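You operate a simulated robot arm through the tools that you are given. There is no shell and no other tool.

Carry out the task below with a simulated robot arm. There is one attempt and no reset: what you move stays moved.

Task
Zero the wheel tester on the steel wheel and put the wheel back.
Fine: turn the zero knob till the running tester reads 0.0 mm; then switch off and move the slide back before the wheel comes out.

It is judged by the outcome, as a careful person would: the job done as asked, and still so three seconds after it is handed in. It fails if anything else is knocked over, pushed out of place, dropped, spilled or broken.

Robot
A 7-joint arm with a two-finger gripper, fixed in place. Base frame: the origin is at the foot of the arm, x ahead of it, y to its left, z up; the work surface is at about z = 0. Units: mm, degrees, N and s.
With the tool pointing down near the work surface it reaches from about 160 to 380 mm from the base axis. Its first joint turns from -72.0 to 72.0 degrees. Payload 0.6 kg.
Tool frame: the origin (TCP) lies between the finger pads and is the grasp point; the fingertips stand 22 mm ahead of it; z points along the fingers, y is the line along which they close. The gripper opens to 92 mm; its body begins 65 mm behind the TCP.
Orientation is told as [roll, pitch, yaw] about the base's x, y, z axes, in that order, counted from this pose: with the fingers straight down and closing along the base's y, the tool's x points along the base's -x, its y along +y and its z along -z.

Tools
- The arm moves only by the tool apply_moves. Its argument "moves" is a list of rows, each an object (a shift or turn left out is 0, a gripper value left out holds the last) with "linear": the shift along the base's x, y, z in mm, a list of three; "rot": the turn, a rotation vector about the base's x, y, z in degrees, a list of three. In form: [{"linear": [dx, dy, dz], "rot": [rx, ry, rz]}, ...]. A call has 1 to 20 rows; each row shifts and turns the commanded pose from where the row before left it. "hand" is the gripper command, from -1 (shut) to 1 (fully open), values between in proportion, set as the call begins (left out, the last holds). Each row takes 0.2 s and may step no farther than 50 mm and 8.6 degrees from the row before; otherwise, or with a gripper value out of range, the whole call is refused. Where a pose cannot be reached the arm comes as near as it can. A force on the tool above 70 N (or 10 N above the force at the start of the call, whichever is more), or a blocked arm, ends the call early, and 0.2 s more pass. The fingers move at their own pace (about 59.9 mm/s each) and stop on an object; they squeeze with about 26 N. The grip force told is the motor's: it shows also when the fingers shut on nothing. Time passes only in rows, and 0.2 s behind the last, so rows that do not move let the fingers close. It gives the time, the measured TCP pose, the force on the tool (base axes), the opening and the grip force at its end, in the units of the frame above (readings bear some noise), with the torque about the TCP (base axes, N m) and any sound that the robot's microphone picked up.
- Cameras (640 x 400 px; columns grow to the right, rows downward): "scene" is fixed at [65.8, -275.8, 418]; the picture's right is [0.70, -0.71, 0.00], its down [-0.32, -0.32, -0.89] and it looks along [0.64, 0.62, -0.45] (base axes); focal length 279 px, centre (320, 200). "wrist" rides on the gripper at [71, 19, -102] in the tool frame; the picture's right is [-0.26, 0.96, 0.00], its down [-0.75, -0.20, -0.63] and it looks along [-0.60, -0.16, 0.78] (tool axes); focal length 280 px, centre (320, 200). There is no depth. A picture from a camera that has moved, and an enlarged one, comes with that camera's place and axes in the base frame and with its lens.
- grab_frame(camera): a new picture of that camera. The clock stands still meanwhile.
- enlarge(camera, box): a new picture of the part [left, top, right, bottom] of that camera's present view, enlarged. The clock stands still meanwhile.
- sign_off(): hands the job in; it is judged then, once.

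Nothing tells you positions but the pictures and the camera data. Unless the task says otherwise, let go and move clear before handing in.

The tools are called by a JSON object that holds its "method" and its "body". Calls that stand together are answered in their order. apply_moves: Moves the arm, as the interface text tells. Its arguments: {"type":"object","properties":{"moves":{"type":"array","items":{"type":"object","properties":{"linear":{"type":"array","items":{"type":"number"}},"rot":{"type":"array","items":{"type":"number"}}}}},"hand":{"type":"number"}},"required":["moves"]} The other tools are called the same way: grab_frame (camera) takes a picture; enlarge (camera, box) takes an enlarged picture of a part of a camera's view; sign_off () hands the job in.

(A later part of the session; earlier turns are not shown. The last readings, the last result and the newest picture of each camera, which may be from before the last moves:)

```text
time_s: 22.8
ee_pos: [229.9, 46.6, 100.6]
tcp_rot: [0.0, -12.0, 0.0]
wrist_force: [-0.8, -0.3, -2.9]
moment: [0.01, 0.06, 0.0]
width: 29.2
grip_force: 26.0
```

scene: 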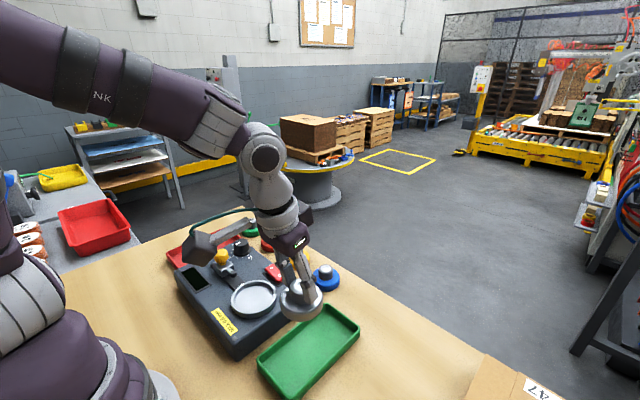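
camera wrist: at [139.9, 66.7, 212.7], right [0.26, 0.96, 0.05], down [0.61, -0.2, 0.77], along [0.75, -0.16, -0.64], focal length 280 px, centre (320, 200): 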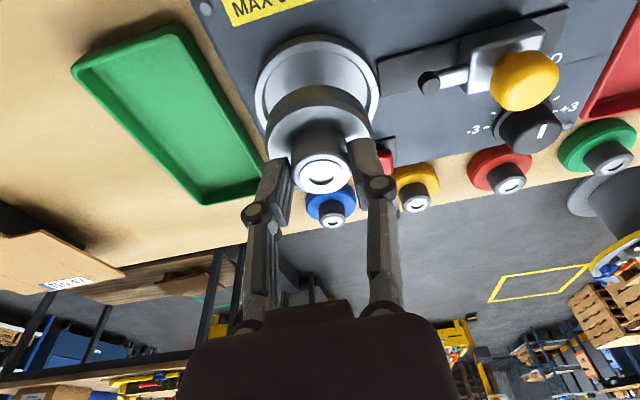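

{"method": "apply_moves", "body": {"moves": [{"linear": [0, 0, -1]}, {"linear": [0, 0, 0]}]}}

{"method": "enlarge", "body": {"camera": "scene", "box": [220, 260, 290, 320]}}

{"method": "enlarge", "body": {"camera": "wrist", "box": [230, 20, 410, 200]}}

```text
time_s: 23.4
ee_pos: [228.8, 46.9, 99.5]
tcp_rot: [0.0, -12.0, 0.0]
wrist_force: [-0.4, -0.4, -2.2]
moment: [-0.01, 0.0, 0.01]
width: 29.2
grip_force: 25.7
```

```text
6.67 times, centred on (255, 290) of scene
camera zoom: at [65.8, -275.8, 418.0], right [0.7, -0.71, 0.0], down [-0.32, -0.32, -0.89], along [0.64, 0.62, -0.45], focal length 1862 px, centre (753, -400)
```

zoom: 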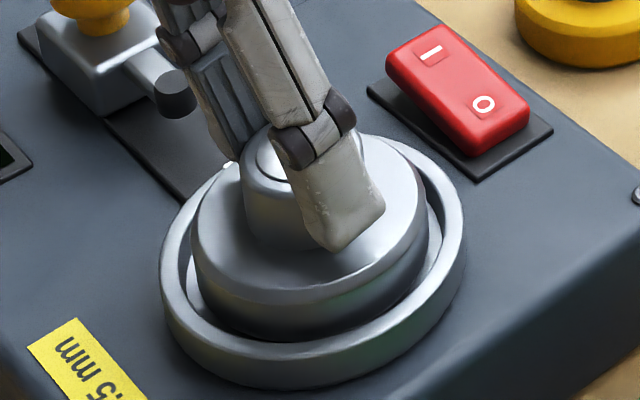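

```text
2.22 times, centred on (320, 110) of wrist
camera zoom: at [138.3, 66.2, 184.9], right [0.26, 0.96, 0.06], down [0.61, -0.2, 0.77], along [0.75, -0.16, -0.64], focal length 623 px, centre (320, 400)
```

zoom: 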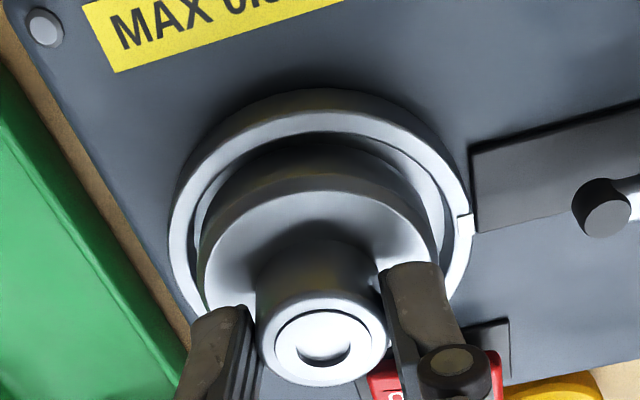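

{"method": "apply_moves", "body": {"moves": [{"linear": [0, 0, -1]}, {"linear": [0, 0, 0]}]}}

{"method": "apply_moves", "body": {"moves": [{"linear": [0, 0, -1]}, {"linear": [0, 0, 0]}]}}

```text
time_s: 24.0
ee_pos: [228.6, 46.7, 98.4]
tcp_rot: [0.0, -12.2, 0.0]
wrist_force: [0.5, 0.2, -2.7]
moment: [-0.01, 0.02, -0.02]
width: 29.2
grip_force: 26.3
```

```text
time_s: 24.6
ee_pos: [229.1, 46.2, 98.5]
tcp_rot: [0.1, -12.2, 0.0]
wrist_force: [-0.1, 4.2, 19.6]
moment: [0.08, -0.14, 0.02]
width: 29.5
grip_force: 26.1
```

Contact: 19.6 N upward. I'll check in the pictures that the wheel sits flat on the floor of the cup before releasing.

{"method": "apply_moves", "body": {"moves": [{"linear": [0, 0, 0.6]}, {"linear": [0, 0, 0]}]}}

{"method": "enlarge", "body": {"camera": "scene", "box": [220, 260, 290, 320]}}

{"method": "enlarge", "body": {"camera": "wrist", "box": [230, 20, 410, 200]}}

```text
time_s: 25.2
ee_pos: [227.4, 47.6, 98.2]
tcp_rot: [0.0, -12.0, -0.1]
wrist_force: [0.4, -0.4, -2.0]
moment: [0.02, 0.02, 0.0]
width: 29.3
grip_force: 26.4
```

```text
6.67 times, centred on (255, 290) of scene
camera zoom: at [65.8, -275.8, 418.0], right [0.7, -0.71, 0.0], down [-0.32, -0.32, -0.89], along [0.64, 0.62, -0.45], focal length 1862 px, centre (753, -400)
```

zoom: 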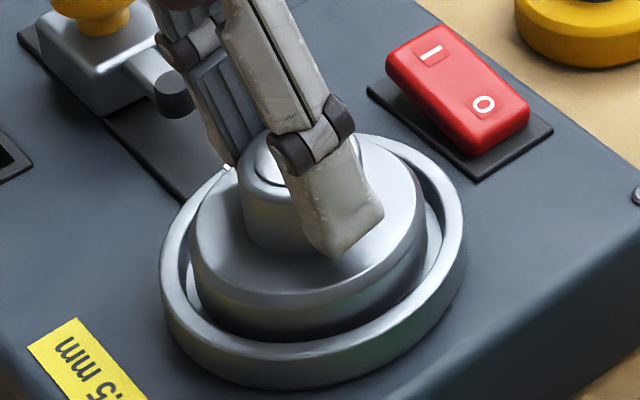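

```text
2.22 times, centred on (320, 110) of wrist
camera zoom: at [137.8, 66.2, 183.8], right [0.26, 0.96, 0.05], down [0.61, -0.2, 0.77], along [0.75, -0.16, -0.64], focal length 623 px, centre (320, 400)
```

zoom: 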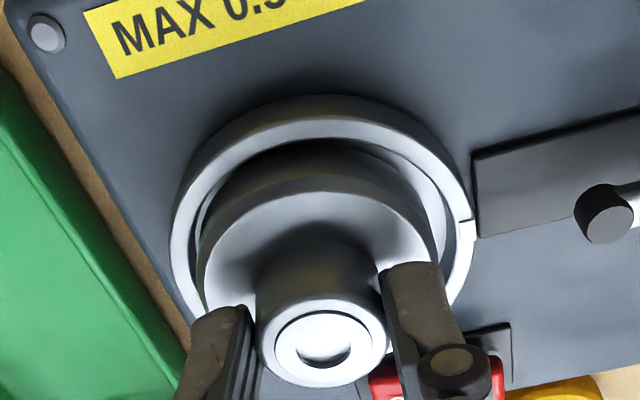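

The wheel sits in the cup with an even gap. I'll release it and rise straight along the stem.

{"method": "apply_moves", "body": {"moves": [{"linear": [0, 0, -0.3]}, {"linear": [0, 0, 0]}]}}

{"method": "apply_moves", "body": {"moves": [{"linear": [0, 0, 0]}, {"linear": [0, 0, 0]}, {"linear": [0, 0, 0]}], "hand": 0.15}}

{"method": "enlarge", "body": {"camera": "scene", "box": [220, 260, 290, 320]}}

{"method": "grab_frame", "body": {"camera": "wrist"}}

```text
time_s: 25.8
ee_pos: [228.4, 48.0, 98.3]
tcp_rot: [-0.1, -12.0, 0.0]
wrist_force: [-1.8, -0.6, 2.8]
moment: [-0.03, -0.05, 0.02]
width: 29.4
grip_force: 26.3
```

```text
time_s: 26.6
ee_pos: [229.1, 47.0, 97.8]
tcp_rot: [0.1, -12.0, 0.0]
wrist_force: [-0.7, -0.9, -0.2]
moment: [0.03, -0.03, 0.01]
width: 53.2
grip_force: 0.1
```

```text
6.67 times, centred on (255, 290) of scene
camera zoom: at [65.8, -275.8, 418.0], right [0.7, -0.71, 0.0], down [-0.32, -0.32, -0.89], along [0.64, 0.62, -0.45], focal length 1862 px, centre (753, -400)
```

zoom: 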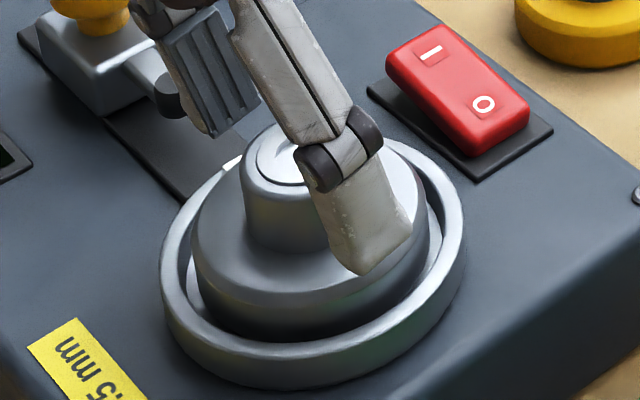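

```text
taken
camera wrist: at [138.4, 66.4, 183.5], right [0.26, 0.96, 0.06], down [0.61, -0.2, 0.77], along [0.75, -0.16, -0.64], focal length 280 px, centre (320, 200)
```

wrist: 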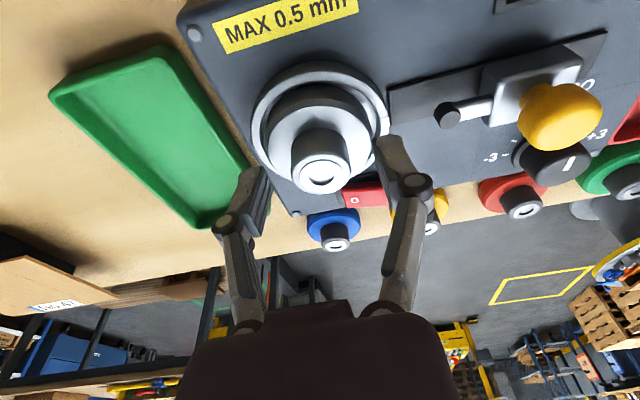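

Released. I'll rise straight up, then bring the tool back to vertical and view the tester from above.

{"method": "apply_moves", "body": {"moves": [{"linear": [0, 0, 10]}, {"linear": [0, 0, 20]}, {"linear": [0, 0, 30]}, {"linear": [0, 0, 40], "rot": [0, 4, 0]}, {"linear": [0, 0, 40], "rot": [0, 4, 0]}, {"linear": [0, 0, 20], "rot": [0, 4, 0]}, {"linear": [0, 0, 0]}]}}

{"method": "grab_frame", "body": {"camera": "wrist"}}

{"method": "enlarge", "body": {"camera": "scene", "box": [160, 220, 320, 340]}}

```text
time_s: 28.2
ee_pos: [230.0, 47.2, 257.3]
tcp_rot: [0.0, 0.0, 0.0]
wrist_force: [-0.3, -0.9, -0.1]
moment: [-0.03, 0.01, 0.0]
width: 53.0
grip_force: 0.0
```

```text
taken
camera wrist: at [158.2, 66.3, 360.1], right [0.26, 0.96, 0.0], down [0.75, -0.21, 0.62], along [0.6, -0.16, -0.78], focal length 280 px, centre (320, 200)
```

wrist: 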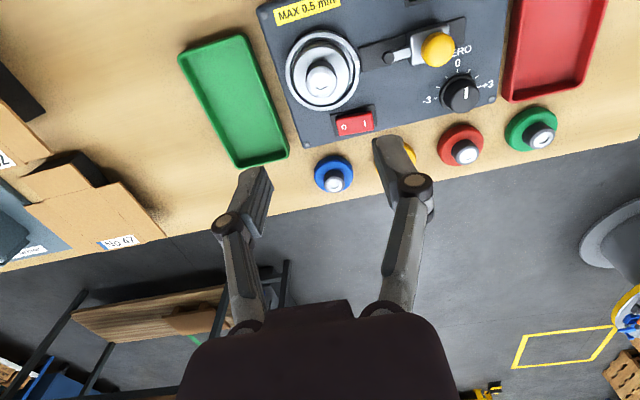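

```text
3.33 times, centred on (240, 280) of scene
camera zoom: at [65.8, -275.8, 418.0], right [0.7, -0.71, 0.0], down [-0.32, -0.32, -0.89], along [0.64, 0.62, -0.45], focal length 931 px, centre (587, -67)
```

zoom: 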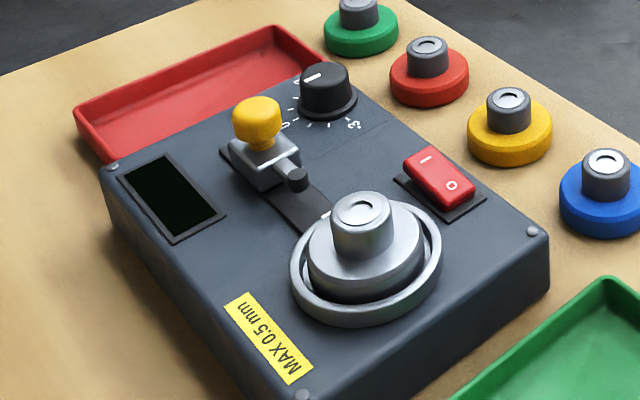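

The wheel sits centred in the cup. Next I need precise positions of the slide, switch and zero knob.

{"method": "enlarge", "body": {"camera": "wrist", "box": [270, 0, 430, 100]}}

{"method": "enlarge", "body": {"camera": "wrist", "box": [370, 10, 530, 130]}}

{"method": "enlarge", "body": {"camera": "scene", "box": [200, 240, 280, 290]}}

```text
4.00 times, centred on (350, 50) of wrist
camera zoom: at [158.2, 66.3, 360.1], right [0.26, 0.96, 0.0], down [0.75, -0.21, 0.62], along [0.6, -0.16, -0.78], focal length 1122 px, centre (200, 800)
```

zoom: 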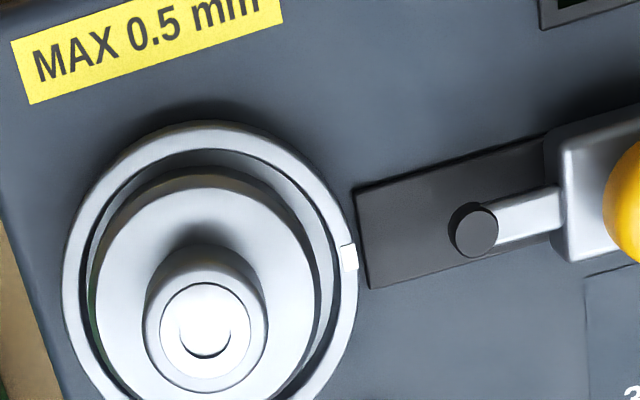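

```text
3.33 times, centred on (450, 70) of wrist
camera zoom: at [158.2, 66.3, 360.1], right [0.26, 0.96, 0.0], down [0.75, -0.21, 0.62], along [0.6, -0.16, -0.78], focal length 935 px, centre (-113, 633)
```

zoom: 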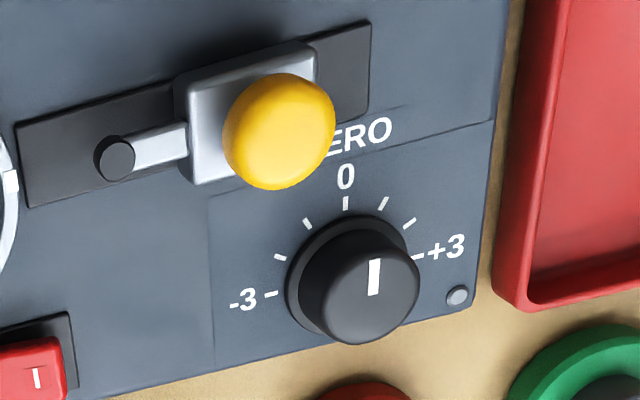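

```text
8.00 times, centred on (240, 265) of scene
camera zoom: at [65.8, -275.8, 418.0], right [0.7, -0.71, 0.0], down [-0.32, -0.32, -0.89], along [0.64, 0.62, -0.45], focal length 2234 px, centre (960, -320)
```

zoom: 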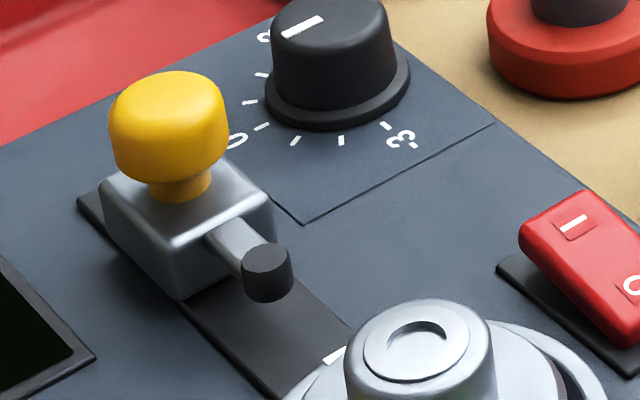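

I take the slide's yellow knob to be at about (234, 151, 88), the roller tip at y ≈ 113, and the zero knob near (290, 184). I'll move over the yellow knob and refine that view.

{"method": "apply_moves", "body": {"moves": [{"linear": [1, 26, -10]}, {"linear": [1, 26, -20]}, {"linear": [1, 26, -30]}, {"linear": [1.8, 26, -30]}, {"linear": [0, 0, 0]}]}}

{"method": "grab_frame", "body": {"camera": "wrist"}}

{"method": "enlarge", "body": {"camera": "scene", "box": [170, 180, 310, 290]}}

```text
time_s: 29.4
ee_pos: [234.3, 150.2, 166.8]
tcp_rot: [0.0, 0.0, 0.0]
wrist_force: [0.6, 0.2, 0.1]
moment: [0.02, -0.04, 0.02]
width: 52.9
grip_force: 0.1
```

```text
taken
camera wrist: at [162.6, 170.4, 270.1], right [0.26, 0.96, 0.0], down [0.75, -0.21, 0.63], along [0.6, -0.16, -0.78], focal length 280 px, centre (320, 200)
```

wrist: 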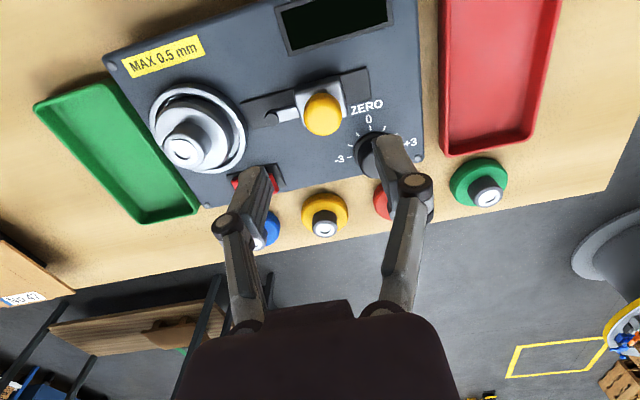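

```text
3.64 times, centred on (240, 235) of scene
camera zoom: at [65.8, -275.8, 418.0], right [0.7, -0.71, 0.0], down [-0.32, -0.32, -0.89], along [0.64, 0.62, -0.45], focal length 1016 px, centre (611, 73)
```

zoom: 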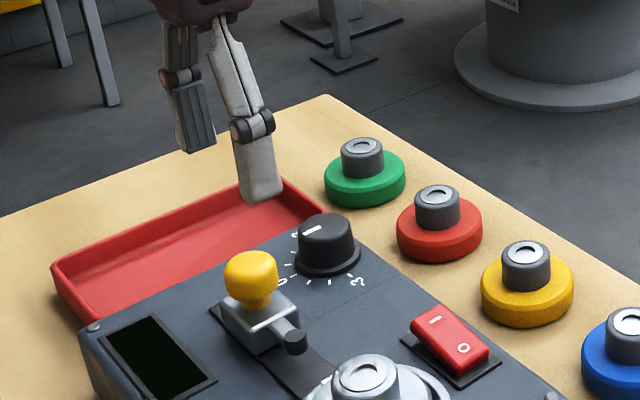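

The yellow knob refines to about (232, 153). I'll descend with the fingers around it, tips staying above the slide block.

{"method": "apply_moves", "body": {"moves": [{"linear": [-1.3, 1.6, -20]}, {"linear": [0, 0, -20]}, {"linear": [0, 0, -16]}, {"linear": [0, 0, 0]}]}}

{"method": "grab_frame", "body": {"camera": "wrist"}}

{"method": "enlarge", "body": {"camera": "scene", "box": [180, 200, 300, 290]}}

```text
time_s: 30.4
ee_pos: [233.0, 151.7, 111.0]
tcp_rot: [0.0, -0.1, 0.1]
wrist_force: [-0.3, -0.6, 0.5]
moment: [-0.01, 0.01, 0.0]
width: 52.9
grip_force: 0.1
```

```text
taken
camera wrist: at [161.5, 171.7, 214.4], right [0.26, 0.96, 0.0], down [0.75, -0.21, 0.63], along [0.6, -0.16, -0.78], focal length 280 px, centre (320, 200)
```

wrist: 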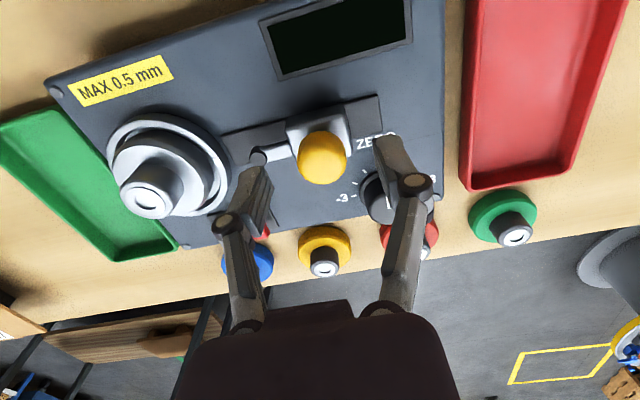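

```text
4.44 times, centred on (240, 245) of scene
camera zoom: at [65.8, -275.8, 418.0], right [0.7, -0.71, 0.0], down [-0.32, -0.32, -0.89], along [0.64, 0.62, -0.45], focal length 1241 px, centre (676, 0)
```

zoom: 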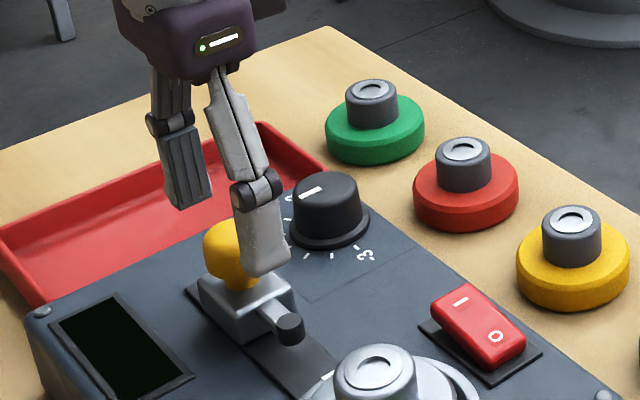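

{"method": "apply_moves", "body": {"moves": [{"linear": [0.4, 0.6, -6]}, {"linear": [0, 0, -6]}, {"linear": [0, 0, 0]}]}}

{"method": "enlarge", "body": {"camera": "scene", "box": [190, 220, 290, 290]}}

{"method": "enlarge", "body": {"camera": "wrist", "box": [210, 90, 430, 230]}}

```text
time_s: 31.2
ee_pos: [232.7, 153.4, 100.6]
tcp_rot: [0.1, 0.0, -0.1]
wrist_force: [-0.4, -0.4, 0.0]
moment: [0.0, 0.02, -0.01]
width: 52.7
grip_force: 0.0
```

```text
5.71 times, centred on (240, 255) of scene
camera zoom: at [65.8, -275.8, 418.0], right [0.7, -0.71, 0.0], down [-0.32, -0.32, -0.89], along [0.64, 0.62, -0.45], focal length 1596 px, centre (777, -114)
```

zoom: 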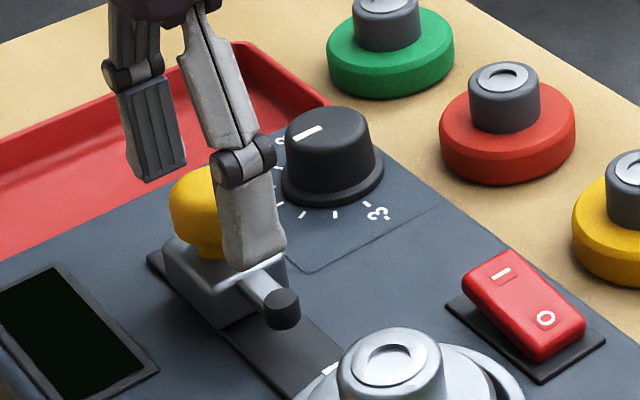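

```text
2.86 times, centred on (320, 160) of wrist
camera zoom: at [161.7, 172.7, 202.6], right [0.26, 0.96, 0.0], down [0.75, -0.21, 0.63], along [0.6, -0.16, -0.78], focal length 801 px, centre (320, 314)
```

zoom: 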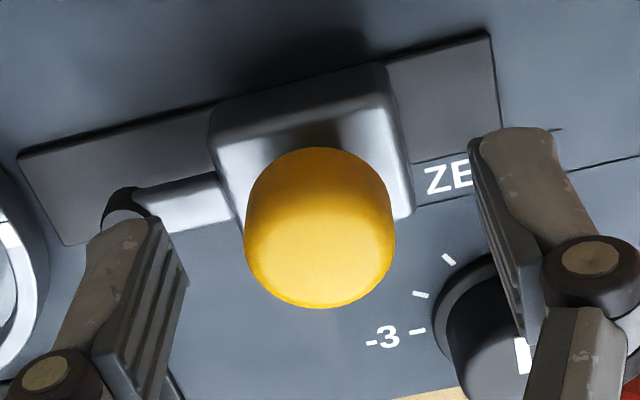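

Fingers are around the knob and clear of the block. I'll close on it.

{"method": "apply_moves", "body": {"moves": [{"linear": [0, 0, 0]}, {"linear": [0, 0, 0]}, {"linear": [0, 0, 0]}, {"linear": [0, 0, 0]}], "hand": -1}}

{"method": "enlarge", "body": {"camera": "wrist", "box": [210, 90, 430, 230]}}

```text
time_s: 32.2
ee_pos: [232.8, 152.8, 99.4]
tcp_rot: [0.0, -0.1, -0.1]
wrist_force: [-1.3, -9.8, 3.9]
moment: [-0.25, 0.07, -0.04]
width: 25.4
grip_force: 28.2
```

```text
2.86 times, centred on (320, 160) of wrist
camera zoom: at [161.8, 172.4, 202.6], right [0.26, 0.96, 0.0], down [0.75, -0.21, 0.63], along [0.6, -0.17, -0.78], focal length 801 px, centre (320, 314)
```

zoom: 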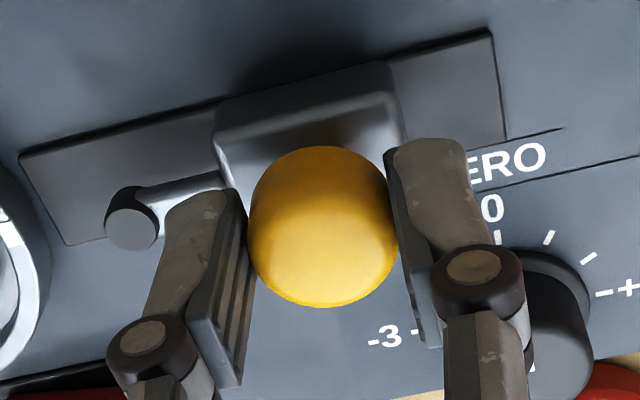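

Gripped at 25.4 mm. I'll slide it toward the wheel along -y in small steps, watching the force.

{"method": "apply_moves", "body": {"moves": [{"linear": [0, -3, 0]}, {"linear": [0, -3, 0]}, {"linear": [0, -3, 0]}, {"linear": [0, -3, 0]}, {"linear": [0, 0, 0]}]}}

{"method": "enlarge", "body": {"camera": "wrist", "box": [130, 70, 430, 230]}}

{"method": "enlarge", "body": {"camera": "scene", "box": [190, 220, 310, 300]}}

```text
time_s: 33.4
ee_pos: [232.5, 141.3, 99.9]
tcp_rot: [0.2, -0.1, -0.1]
wrist_force: [-1.2, 0.2, 21.3]
moment: [-0.02, -0.09, 0.03]
width: 25.3
grip_force: 27.4
```

```text
2.13 times, centred on (280, 150) of wrist
camera zoom: at [161.6, 160.5, 202.5], right [0.26, 0.96, 0.0], down [0.75, -0.21, 0.63], along [0.6, -0.16, -0.78], focal length 598 px, centre (405, 307)
```

zoom: 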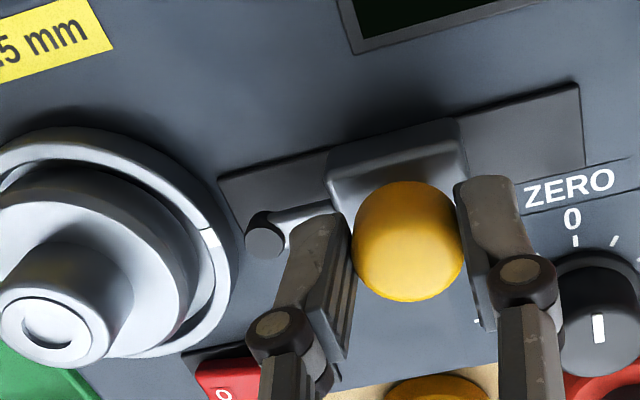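

```text
5.00 times, centred on (250, 260) of scene
camera zoom: at [65.8, -275.8, 418.0], right [0.7, -0.71, 0.0], down [-0.32, -0.32, -0.89], along [0.64, 0.62, -0.45], focal length 1396 px, centre (670, -100)
```

zoom: 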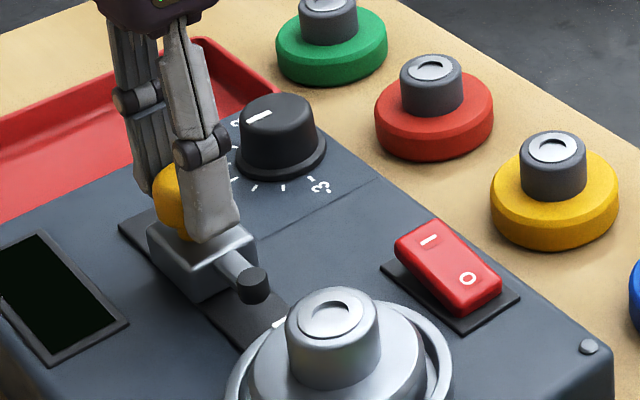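

The slide moves, but there is 21 N of vertical load. I'll relieve that slightly before continuing.

{"method": "apply_moves", "body": {"moves": [{"linear": [0, 0, 0.5]}, {"linear": [0, 0, 0]}]}}

{"method": "apply_moves", "body": {"moves": [{"linear": [0, -3, 0]}, {"linear": [0, -3, 0]}, {"linear": [0, 0, 0]}]}}

```text
time_s: 34.0
ee_pos: [232.9, 141.4, 100.9]
tcp_rot: [0.0, -0.1, -0.1]
wrist_force: [8.0, 0.6, -6.9]
moment: [0.04, -0.35, 0.03]
width: 25.4
grip_force: 27.6
```

```text
time_s: 34.8
ee_pos: [234.0, 135.2, 100.3]
tcp_rot: [0.0, 0.1, -0.1]
wrist_force: [12.9, 0.2, -20.3]
moment: [0.01, -0.29, -0.03]
width: 25.4
grip_force: 27.9
```

{"method": "apply_moves", "body": {"moves": [{"linear": [0.3, 0, -0.3]}, {"linear": [0, -3, 0]}, {"linear": [0, -3, 0]}, {"linear": [0, 0, 0]}]}}

{"method": "enlarge", "body": {"camera": "wrist", "box": [130, 70, 430, 230]}}

{"method": "enlarge", "body": {"camera": "scene", "box": [200, 230, 300, 300]}}

```text
time_s: 35.8
ee_pos: [232.3, 129.9, 99.7]
tcp_rot: [0.1, 0.0, 0.0]
wrist_force: [-2.3, 1.0, 6.2]
moment: [0.03, 0.17, 0.03]
width: 25.2
grip_force: 28.2
```

```text
2.13 times, centred on (280, 150) of wrist
camera zoom: at [161.7, 148.5, 202.9], right [0.26, 0.97, 0.0], down [0.75, -0.2, 0.62], along [0.6, -0.16, -0.78], focal length 598 px, centre (405, 307)
```

zoom: 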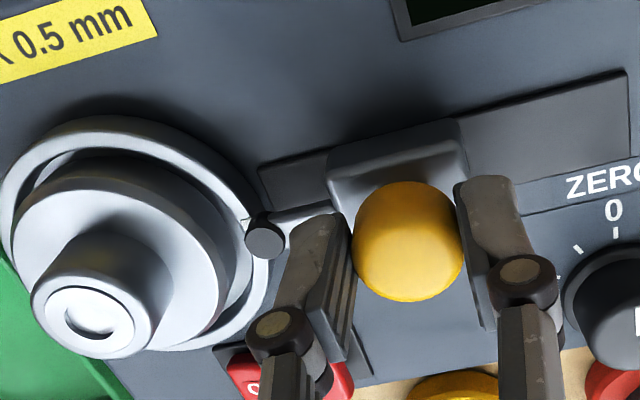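

```text
5.71 times, centred on (250, 265) of scene
camera zoom: at [65.8, -275.8, 418.0], right [0.7, -0.71, 0.0], down [-0.32, -0.32, -0.89], along [0.64, 0.62, -0.45], focal length 1596 px, centre (720, -171)
```

zoom: 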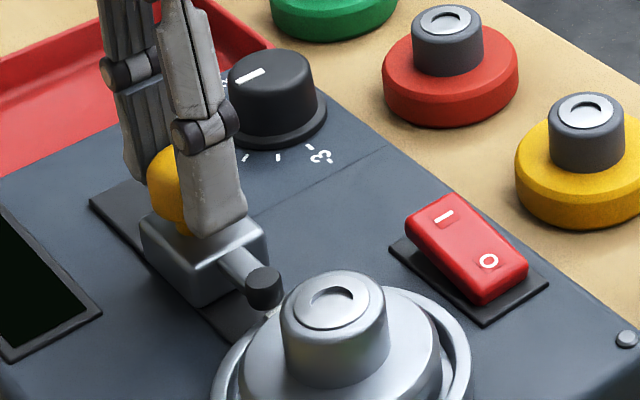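

The roller is over the cup rim now, about 7–10 mm from the wheel. I'll continue in smaller steps.

{"method": "apply_moves", "body": {"moves": [{"linear": [0, -2, -0.1]}, {"linear": [0, -2, 0]}, {"linear": [0, 0, 0]}]}}

{"method": "enlarge", "body": {"camera": "wrist", "box": [130, 70, 330, 210]}}

{"method": "enlarge", "body": {"camera": "scene", "box": [210, 255, 280, 300]}}

```text
time_s: 36.6
ee_pos: [232.7, 125.0, 101.2]
tcp_rot: [0.0, -0.1, -0.1]
wrist_force: [-9.3, -1.9, 11.9]
moment: [-0.06, 0.06, -0.01]
width: 25.6
grip_force: 28.1
```

```text
2.86 times, centred on (230, 140) of wrist
camera zoom: at [161.7, 144.4, 202.8], right [0.26, 0.97, 0.0], down [0.75, -0.2, 0.62], along [0.6, -0.16, -0.78], focal length 801 px, centre (577, 371)
```

zoom: 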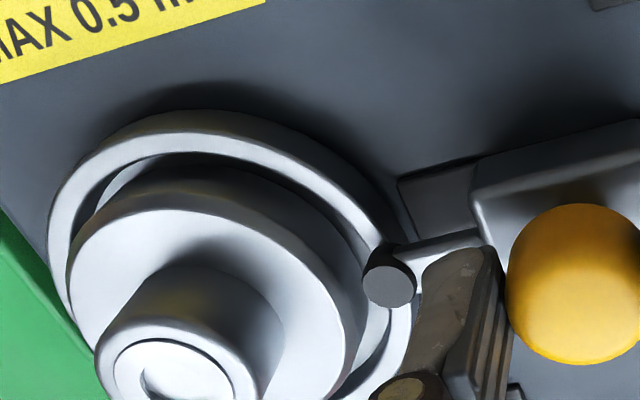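

```text
8.89 times, centred on (245, 278) of scene
camera zoom: at [65.8, -275.8, 418.0], right [0.7, -0.71, 0.0], down [-0.32, -0.32, -0.89], along [0.64, 0.62, -0.45], focal length 2482 px, centre (987, -489)
```

zoom: 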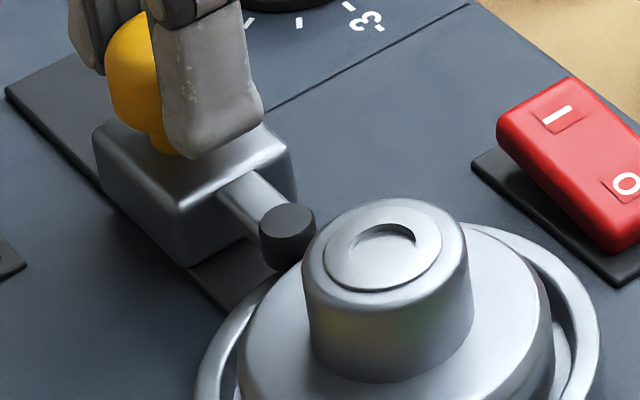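

{"method": "apply_moves", "body": {"moves": [{"linear": [-0.2, -1.5, 0.1]}, {"linear": [0, 0, 0]}]}}

{"method": "apply_moves", "body": {"moves": [{"linear": [0, -1.5, 0]}, {"linear": [0, 0, 0]}]}}

{"method": "enlarge", "body": {"camera": "wrist", "box": [130, 70, 330, 210]}}

{"method": "enlarge", "body": {"camera": "scene", "box": [210, 255, 280, 300]}}

```text
time_s: 37.2
ee_pos: [232.3, 123.4, 99.9]
tcp_rot: [0.0, 0.1, 0.0]
wrist_force: [-7.7, -1.3, 9.0]
moment: [-0.02, 0.11, 0.0]
width: 25.3
grip_force: 27.7
```

```text
time_s: 37.8
ee_pos: [232.3, 121.7, 100.1]
tcp_rot: [0.1, 0.0, 0.0]
wrist_force: [-11.0, 0.3, 7.2]
moment: [0.07, 0.08, 0.06]
width: 25.1
grip_force: 28.4
```

```text
2.86 times, centred on (230, 140) of wrist
camera zoom: at [161.7, 141.9, 202.8], right [0.26, 0.97, 0.0], down [0.75, -0.2, 0.62], along [0.6, -0.16, -0.78], focal length 801 px, centre (577, 371)
```

zoom: 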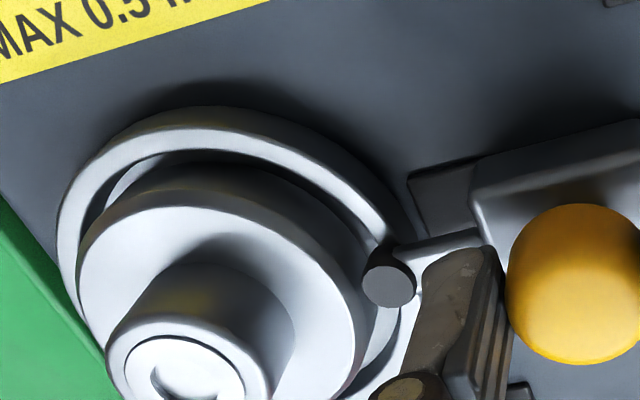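

```text
8.89 times, centred on (245, 278) of scene
camera zoom: at [65.8, -275.8, 418.0], right [0.7, -0.71, 0.0], down [-0.32, -0.32, -0.89], along [0.64, 0.62, -0.45], focal length 2482 px, centre (987, -489)
```

zoom: 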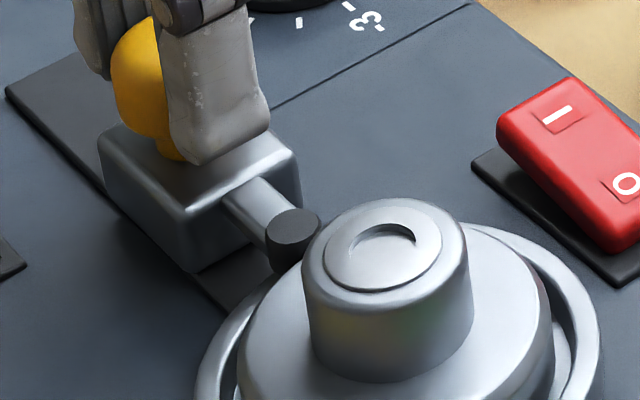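

{"method": "apply_moves", "body": {"moves": [{"linear": [-0.2, -1, 0]}, {"linear": [0, 0, 0]}]}}

{"method": "apply_moves", "body": {"moves": [{"linear": [0, -1, 0]}, {"linear": [0, 0, 0]}]}}

{"method": "enlarge", "body": {"camera": "wrist", "box": [180, 110, 300, 190]}}

{"method": "enlarge", "body": {"camera": "scene", "box": [210, 255, 280, 300]}}

```text
time_s: 38.4
ee_pos: [233.7, 121.9, 98.8]
tcp_rot: [0.1, -0.1, 0.1]
wrist_force: [-4.7, 15.8, -4.7]
moment: [0.36, 0.14, 0.09]
width: 25.3
grip_force: 28.1
```

```text
time_s: 39.0
ee_pos: [231.9, 120.7, 100.4]
tcp_rot: [0.3, -0.1, 0.3]
wrist_force: [0.3, 37.2, -23.5]
moment: [0.54, -0.12, 0.09]
width: 25.5
grip_force: 28.3
```

```text
5.00 times, centred on (240, 150) of wrist
camera zoom: at [161.5, 140.3, 202.8], right [0.26, 0.97, 0.01], down [0.75, -0.2, 0.62], along [0.6, -0.16, -0.78], focal length 1402 px, centre (720, 450)
```

zoom: 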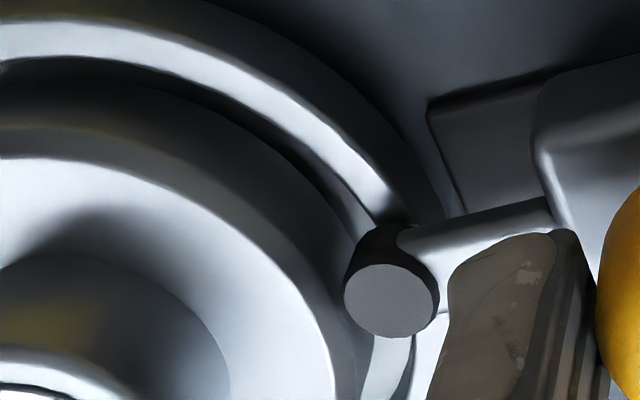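

```text
8.89 times, centred on (245, 278) of scene
camera zoom: at [65.9, -275.8, 418.0], right [0.7, -0.71, 0.0], down [-0.32, -0.32, -0.89], along [0.64, 0.62, -0.45], focal length 2482 px, centre (987, -489)
```

zoom: 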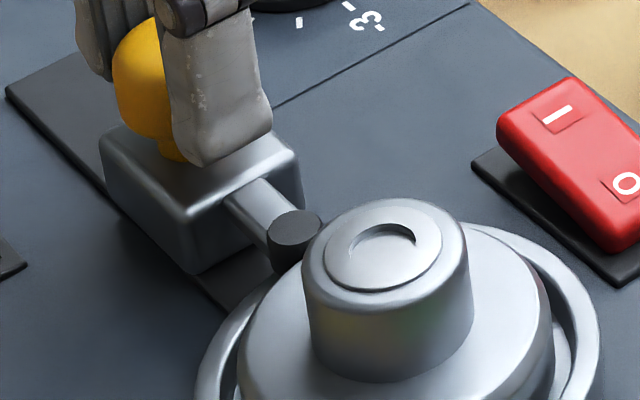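

The force jumped to 37 N, so the slide is at its end stop with the roller at the wheel. I'll relieve the load and release the knob.

{"method": "apply_moves", "body": {"moves": [{"linear": [0, 0.6, 0]}, {"linear": [0, 0.7, -0.2]}, {"linear": [0, 0, 0]}]}}

```text
time_s: 39.8
ee_pos: [233.7, 122.3, 100.0]
tcp_rot: [0.1, -0.2, 0.0]
wrist_force: [-1.7, 27.0, 10.2]
moment: [0.54, 0.29, 0.08]
width: 25.6
grip_force: 28.1
```

{"method": "apply_moves", "body": {"moves": [{"linear": [0, 0.5, 0]}, {"linear": [0, 0, 0]}]}}

{"method": "enlarge", "body": {"camera": "wrist", "box": [180, 110, 300, 190]}}

```text
time_s: 40.4
ee_pos: [233.1, 122.4, 100.4]
tcp_rot: [0.1, -0.1, 0.0]
wrist_force: [-2.0, 19.4, 21.3]
moment: [0.47, 0.02, 0.05]
width: 25.5
grip_force: 28.1
```

```text
5.00 times, centred on (240, 150) of wrist
camera zoom: at [161.5, 141.4, 202.7], right [0.26, 0.96, 0.0], down [0.75, -0.21, 0.63], along [0.6, -0.16, -0.78], focal length 1402 px, centre (720, 450)
```

zoom: 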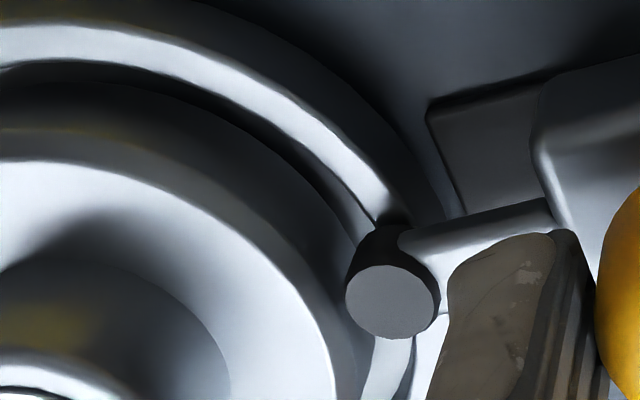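

{"method": "apply_moves", "body": {"moves": [{"linear": [0, 0.4, -0.2]}, {"linear": [0, 0, 0]}]}}

{"method": "apply_moves", "body": {"moves": [{"linear": [0, 0, 0]}, {"linear": [0, 0, 0]}, {"linear": [0, 0, 0]}], "hand": 0.0}}

{"method": "grab_frame", "body": {"camera": "wrist"}}

{"method": "enlarge", "body": {"camera": "scene", "box": [200, 240, 290, 300]}}

```text
time_s: 41.0
ee_pos: [231.7, 122.0, 99.7]
tcp_rot: [0.0, -0.2, -0.1]
wrist_force: [-0.6, 15.1, 22.1]
moment: [0.39, -0.01, 0.0]
width: 25.7
grip_force: 28.0
```

```text
time_s: 41.8
ee_pos: [233.6, 121.6, 100.3]
tcp_rot: [0.0, 0.0, 0.1]
wrist_force: [-0.2, -0.1, -0.7]
moment: [0.01, 0.0, 0.03]
width: 46.0
grip_force: 0.1
```

```text
taken
camera wrist: at [161.5, 141.6, 202.2], right [0.26, 0.96, 0.0], down [0.75, -0.2, 0.63], along [0.6, -0.16, -0.78], focal length 280 px, centre (320, 200)
```

wrist: 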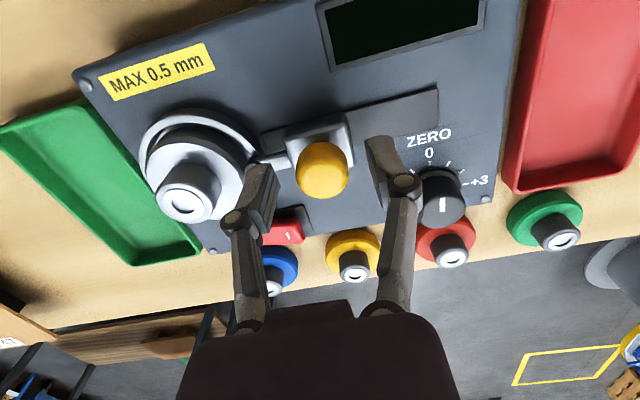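

```text
6.67 times, centred on (245, 270) of scene
camera zoom: at [65.8, -275.8, 418.0], right [0.7, -0.71, 0.0], down [-0.32, -0.32, -0.89], along [0.64, 0.62, -0.45], focal length 1862 px, centre (820, -267)
```

zoom: 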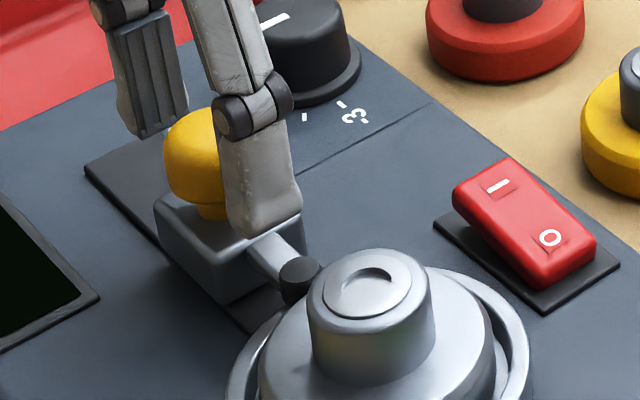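

The slide is in and stays. I'll rise, close the fingers and go above the "I" end of the rocker switch (about (297, 83)).

{"method": "apply_moves", "body": {"moves": [{"linear": [0, 0, 20]}, {"linear": [0, 0, 30]}, {"linear": [20, -8, 10]}, {"linear": [20, -8, 0]}, {"linear": [24, -14, 0]}, {"linear": [0, 0, 0]}]}}

{"method": "apply_moves", "body": {"moves": [{"linear": [0, 0, 0]}, {"linear": [0, 0, 0]}, {"linear": [0, 0, 0]}], "hand": -1}}

{"method": "grab_frame", "body": {"camera": "wrist"}}

{"method": "enlarge", "body": {"camera": "scene", "box": [200, 200, 340, 300]}}

```text
time_s: 43.2
ee_pos: [297.9, 92.4, 160.9]
tcp_rot: [-0.1, -0.1, 0.0]
wrist_force: [-0.1, -0.6, -0.1]
moment: [0.01, 0.01, 0.01]
width: 46.1
grip_force: 0.1
```

```text
time_s: 44.0
ee_pos: [298.0, 92.0, 160.1]
tcp_rot: [0.0, 0.0, 0.0]
wrist_force: [0.2, 0.9, 0.2]
moment: [-0.02, 0.0, 0.03]
width: 0.0
grip_force: 26.0
```

```text
taken
camera wrist: at [225.8, 111.8, 262.6], right [0.26, 0.96, 0.0], down [0.75, -0.21, 0.63], along [0.6, -0.16, -0.78], focal length 280 px, centre (320, 200)
```

wrist: 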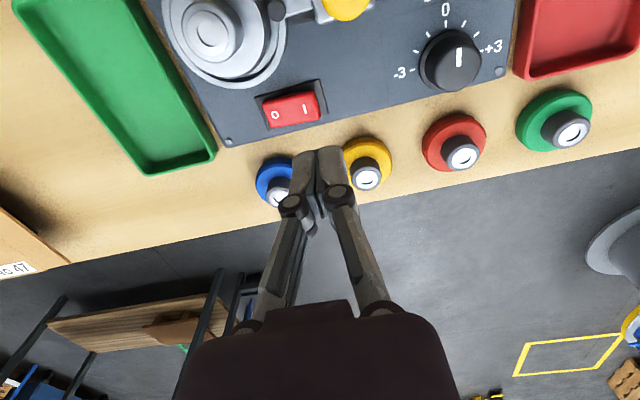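

```text
4.00 times, centred on (270, 250) of scene
camera zoom: at [65.8, -275.8, 418.0], right [0.7, -0.71, 0.0], down [-0.32, -0.32, -0.89], along [0.64, 0.62, -0.45], focal length 1117 px, centre (520, 0)
```

zoom: 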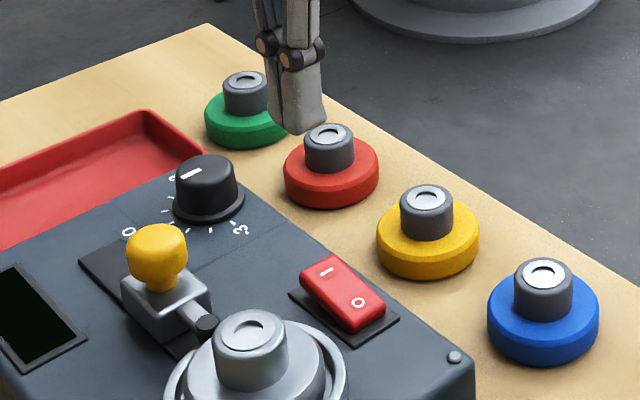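

{"method": "enlarge", "body": {"camera": "wrist", "box": [240, 60, 400, 170]}}

{"method": "enlarge", "body": {"camera": "scene", "box": [260, 250, 320, 295]}}

```text
3.64 times, centred on (320, 115) of wrist
camera zoom: at [225.8, 111.8, 262.6], right [0.26, 0.96, 0.0], down [0.75, -0.21, 0.63], along [0.6, -0.16, -0.78], focal length 1020 px, centre (320, 509)
```

zoom: 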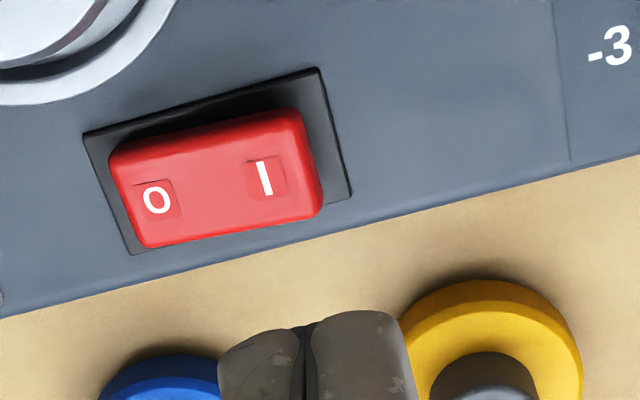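

```text
8.89 times, centred on (290, 272) of scene
camera zoom: at [65.8, -275.8, 418.0], right [0.7, -0.71, 0.0], down [-0.32, -0.32, -0.89], along [0.64, 0.62, -0.45], focal length 2482 px, centre (587, -444)
```

zoom: 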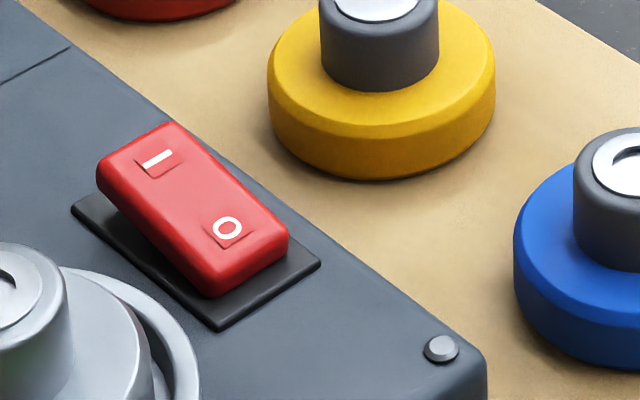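

The rocker spans y ≈ 52–92 at x ≈ 295, with "I" at the +y end. I'll go down with closed fingertips over that end.

{"method": "apply_moves", "body": {"moves": [{"linear": [-1.3, -2.5, -20]}, {"linear": [0, 0, -20]}, {"linear": [0, 0, -20]}, {"linear": [0, 0, -8]}, {"linear": [0, 0, 0]}]}}

{"method": "enlarge", "body": {"camera": "scene", "box": [240, 220, 330, 295]}}

{"method": "enlarge", "body": {"camera": "wrist", "box": [220, 80, 420, 220]}}

```text
time_s: 45.2
ee_pos: [295.6, 89.4, 90.8]
tcp_rot: [0.0, 0.0, 0.0]
wrist_force: [0.6, 0.0, 0.5]
moment: [-0.01, 0.02, -0.03]
width: 0.0
grip_force: 25.8
```

```text
5.33 times, centred on (285, 258) of scene
camera zoom: at [65.8, -275.8, 418.0], right [0.7, -0.71, 0.0], down [-0.32, -0.32, -0.89], along [0.64, 0.62, -0.45], focal length 1490 px, centre (507, -107)
```

zoom: 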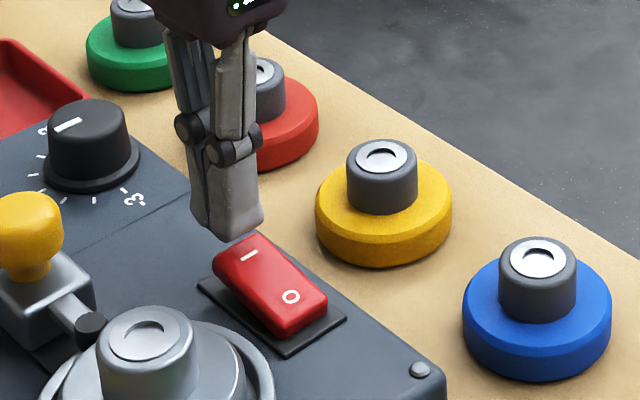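

```text
2.86 times, centred on (320, 150) of wrist
camera zoom: at [224.1, 109.3, 194.2], right [0.26, 0.96, 0.0], down [0.75, -0.2, 0.63], along [0.6, -0.16, -0.78], focal length 801 px, centre (320, 343)
```

zoom: 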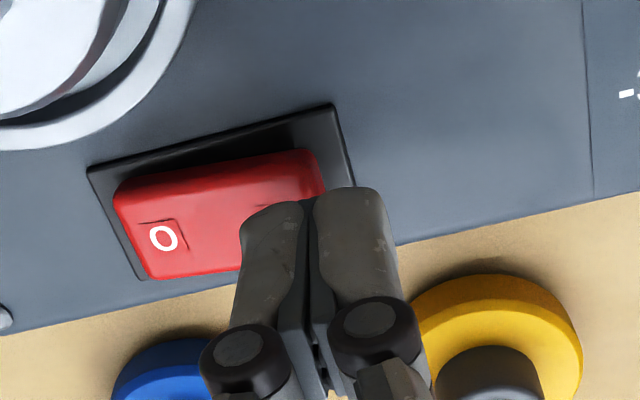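

The fingertips are just above the "I" end. I'll press down in small steps.

{"method": "apply_moves", "body": {"moves": [{"linear": [0, 0, -1.5]}, {"linear": [0, 0, -1.5]}, {"linear": [0, 0, 0]}]}}

{"method": "apply_moves", "body": {"moves": [{"linear": [0, 0, -1]}, {"linear": [0, 0, -1]}, {"linear": [0, 0, 0]}]}}

{"method": "enlarge", "body": {"camera": "scene", "box": [160, 230, 330, 320]}}

```text
time_s: 46.0
ee_pos: [295.7, 89.6, 89.5]
tcp_rot: [0.0, 0.1, 0.1]
wrist_force: [-0.3, 0.1, -0.4]
moment: [0.01, -0.01, 0.0]
width: 0.1
grip_force: 26.1
```

```text
time_s: 46.8
ee_pos: [294.9, 88.7, 87.0]
tcp_rot: [0.0, 0.0, 0.0]
wrist_force: [0.7, -0.4, -0.7]
moment: [0.0, -0.04, 0.01]
width: 0.0
grip_force: 26.4
```

```text
3.76 times, centred on (245, 275) of scene
camera zoom: at [65.8, -275.8, 418.0], right [0.7, -0.71, 0.0], down [-0.32, -0.32, -0.89], along [0.64, 0.62, -0.45], focal length 1051 px, centre (602, -82)
```

zoom: 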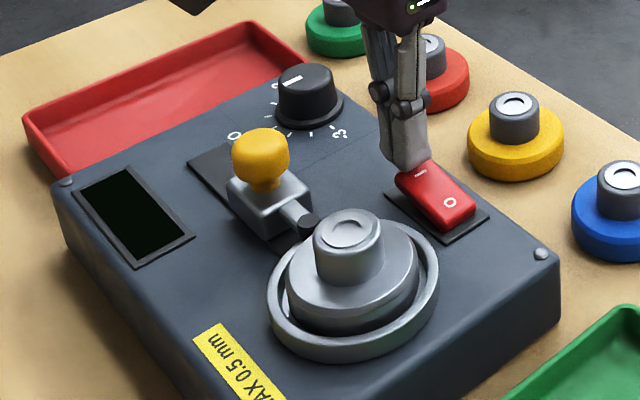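

{"method": "apply_moves", "body": {"moves": [{"linear": [0, 0, -1]}, {"linear": [0, 0, -1]}, {"linear": [0, 0, 0]}]}}

{"method": "apply_moves", "body": {"moves": [{"linear": [0, 0, -1]}, {"linear": [0, 0, -1]}, {"linear": [0, 0, 0]}]}}

{"method": "enlarge", "body": {"camera": "scene", "box": [160, 230, 330, 320]}}

```text
time_s: 47.6
ee_pos: [295.0, 89.2, 85.9]
tcp_rot: [0.0, 0.0, 0.0]
wrist_force: [0.5, -0.1, 0.0]
moment: [0.0, -0.03, -0.01]
width: 0.0
grip_force: 25.1
```

```text
time_s: 48.4
ee_pos: [296.1, 90.1, 83.6]
tcp_rot: [0.0, 0.0, 0.0]
wrist_force: [-0.9, 1.0, 0.5]
moment: [-0.02, -0.03, -0.05]
width: 0.0
grip_force: 26.1
```

```text
3.76 times, centred on (245, 275) of scene
camera zoom: at [65.8, -275.8, 418.0], right [0.7, -0.71, 0.0], down [-0.32, -0.32, -0.89], along [0.64, 0.62, -0.45], focal length 1051 px, centre (602, -82)
```

zoom: 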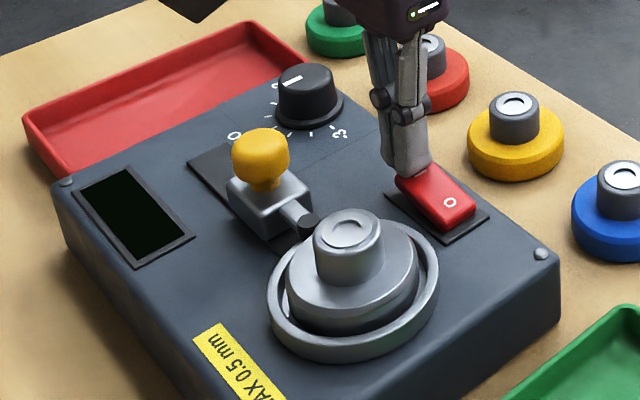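

{"method": "apply_moves", "body": {"moves": [{"linear": [0, 0, -1]}, {"linear": [0, 0, 0]}]}}

{"method": "enlarge", "body": {"camera": "scene", "box": [255, 240, 315, 295]}}

{"method": "enlarge", "body": {"camera": "wrist", "box": [240, 80, 400, 200]}}

```text
time_s: 49.0
ee_pos: [295.1, 88.9, 82.2]
tcp_rot: [0.0, 0.1, 0.0]
wrist_force: [0.7, -0.1, 0.1]
moment: [0.0, -0.01, -0.01]
width: 0.0
grip_force: 25.8
```

```text
7.27 times, centred on (285, 268) of scene
camera zoom: at [65.8, -275.8, 418.0], right [0.7, -0.71, 0.0], down [-0.32, -0.32, -0.89], along [0.64, 0.62, -0.45], focal length 2031 px, centre (574, -291)
```

zoom: 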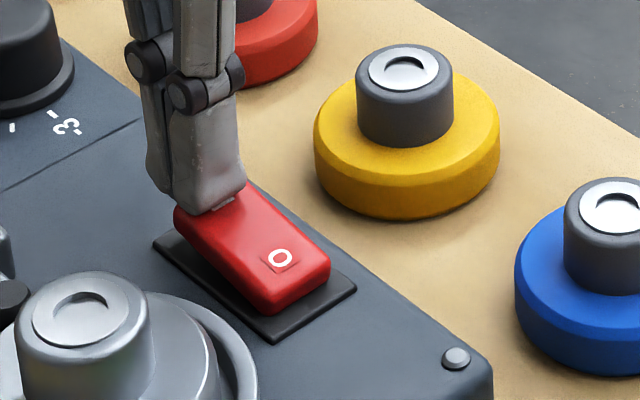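

```text
3.33 times, centred on (320, 140) of wrist
camera zoom: at [224.0, 109.4, 184.4], right [0.26, 0.96, 0.0], down [0.75, -0.2, 0.63], along [0.6, -0.16, -0.78], focal length 935 px, centre (320, 400)
```

zoom: 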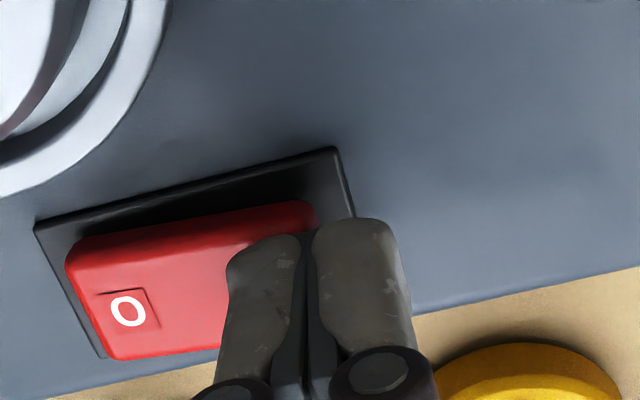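

{"method": "apply_moves", "body": {"moves": [{"linear": [0, 0, -1]}, {"linear": [0, 0, 0]}]}}

{"method": "apply_moves", "body": {"moves": [{"linear": [0, 0, -1]}, {"linear": [0, 0, 0]}]}}

{"method": "apply_moves", "body": {"moves": [{"linear": [0, 0, -1]}, {"linear": [0, 0, 0]}]}}

{"method": "enlarge", "body": {"camera": "scene", "box": [160, 230, 330, 320]}}

```text
time_s: 49.6
ee_pos: [294.5, 89.8, 80.7]
tcp_rot: [0.1, 0.0, 0.0]
wrist_force: [0.6, 1.2, 0.5]
moment: [0.02, 0.02, -0.02]
width: 6.2
grip_force: 28.3
```

```text
time_s: 50.2
ee_pos: [295.2, 89.8, 79.9]
tcp_rot: [0.0, 0.0, 0.0]
wrist_force: [-0.3, 1.3, 1.2]
moment: [0.0, -0.01, 0.02]
width: 0.0
grip_force: 28.1
```

```text
time_s: 50.8
ee_pos: [296.6, 90.7, 78.9]
tcp_rot: [0.0, 0.1, -0.1]
wrist_force: [0.6, 0.1, -0.2]
moment: [0.04, -0.03, -0.02]
width: 0.0
grip_force: 28.3
```

```text
3.76 times, centred on (245, 275) of scene
camera zoom: at [65.8, -275.8, 418.0], right [0.7, -0.71, 0.0], down [-0.32, -0.32, -0.89], along [0.64, 0.62, -0.45], focal length 1051 px, centre (602, -82)
```

zoom: 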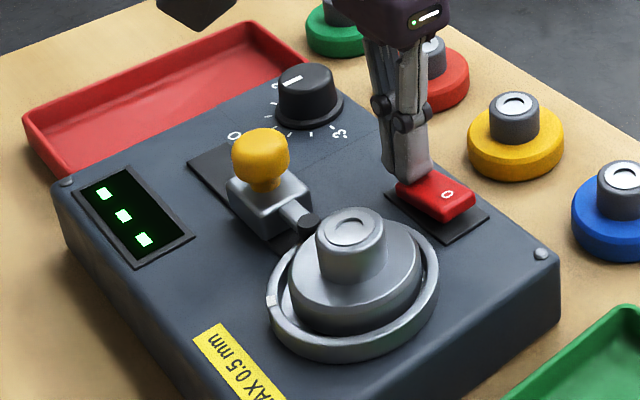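

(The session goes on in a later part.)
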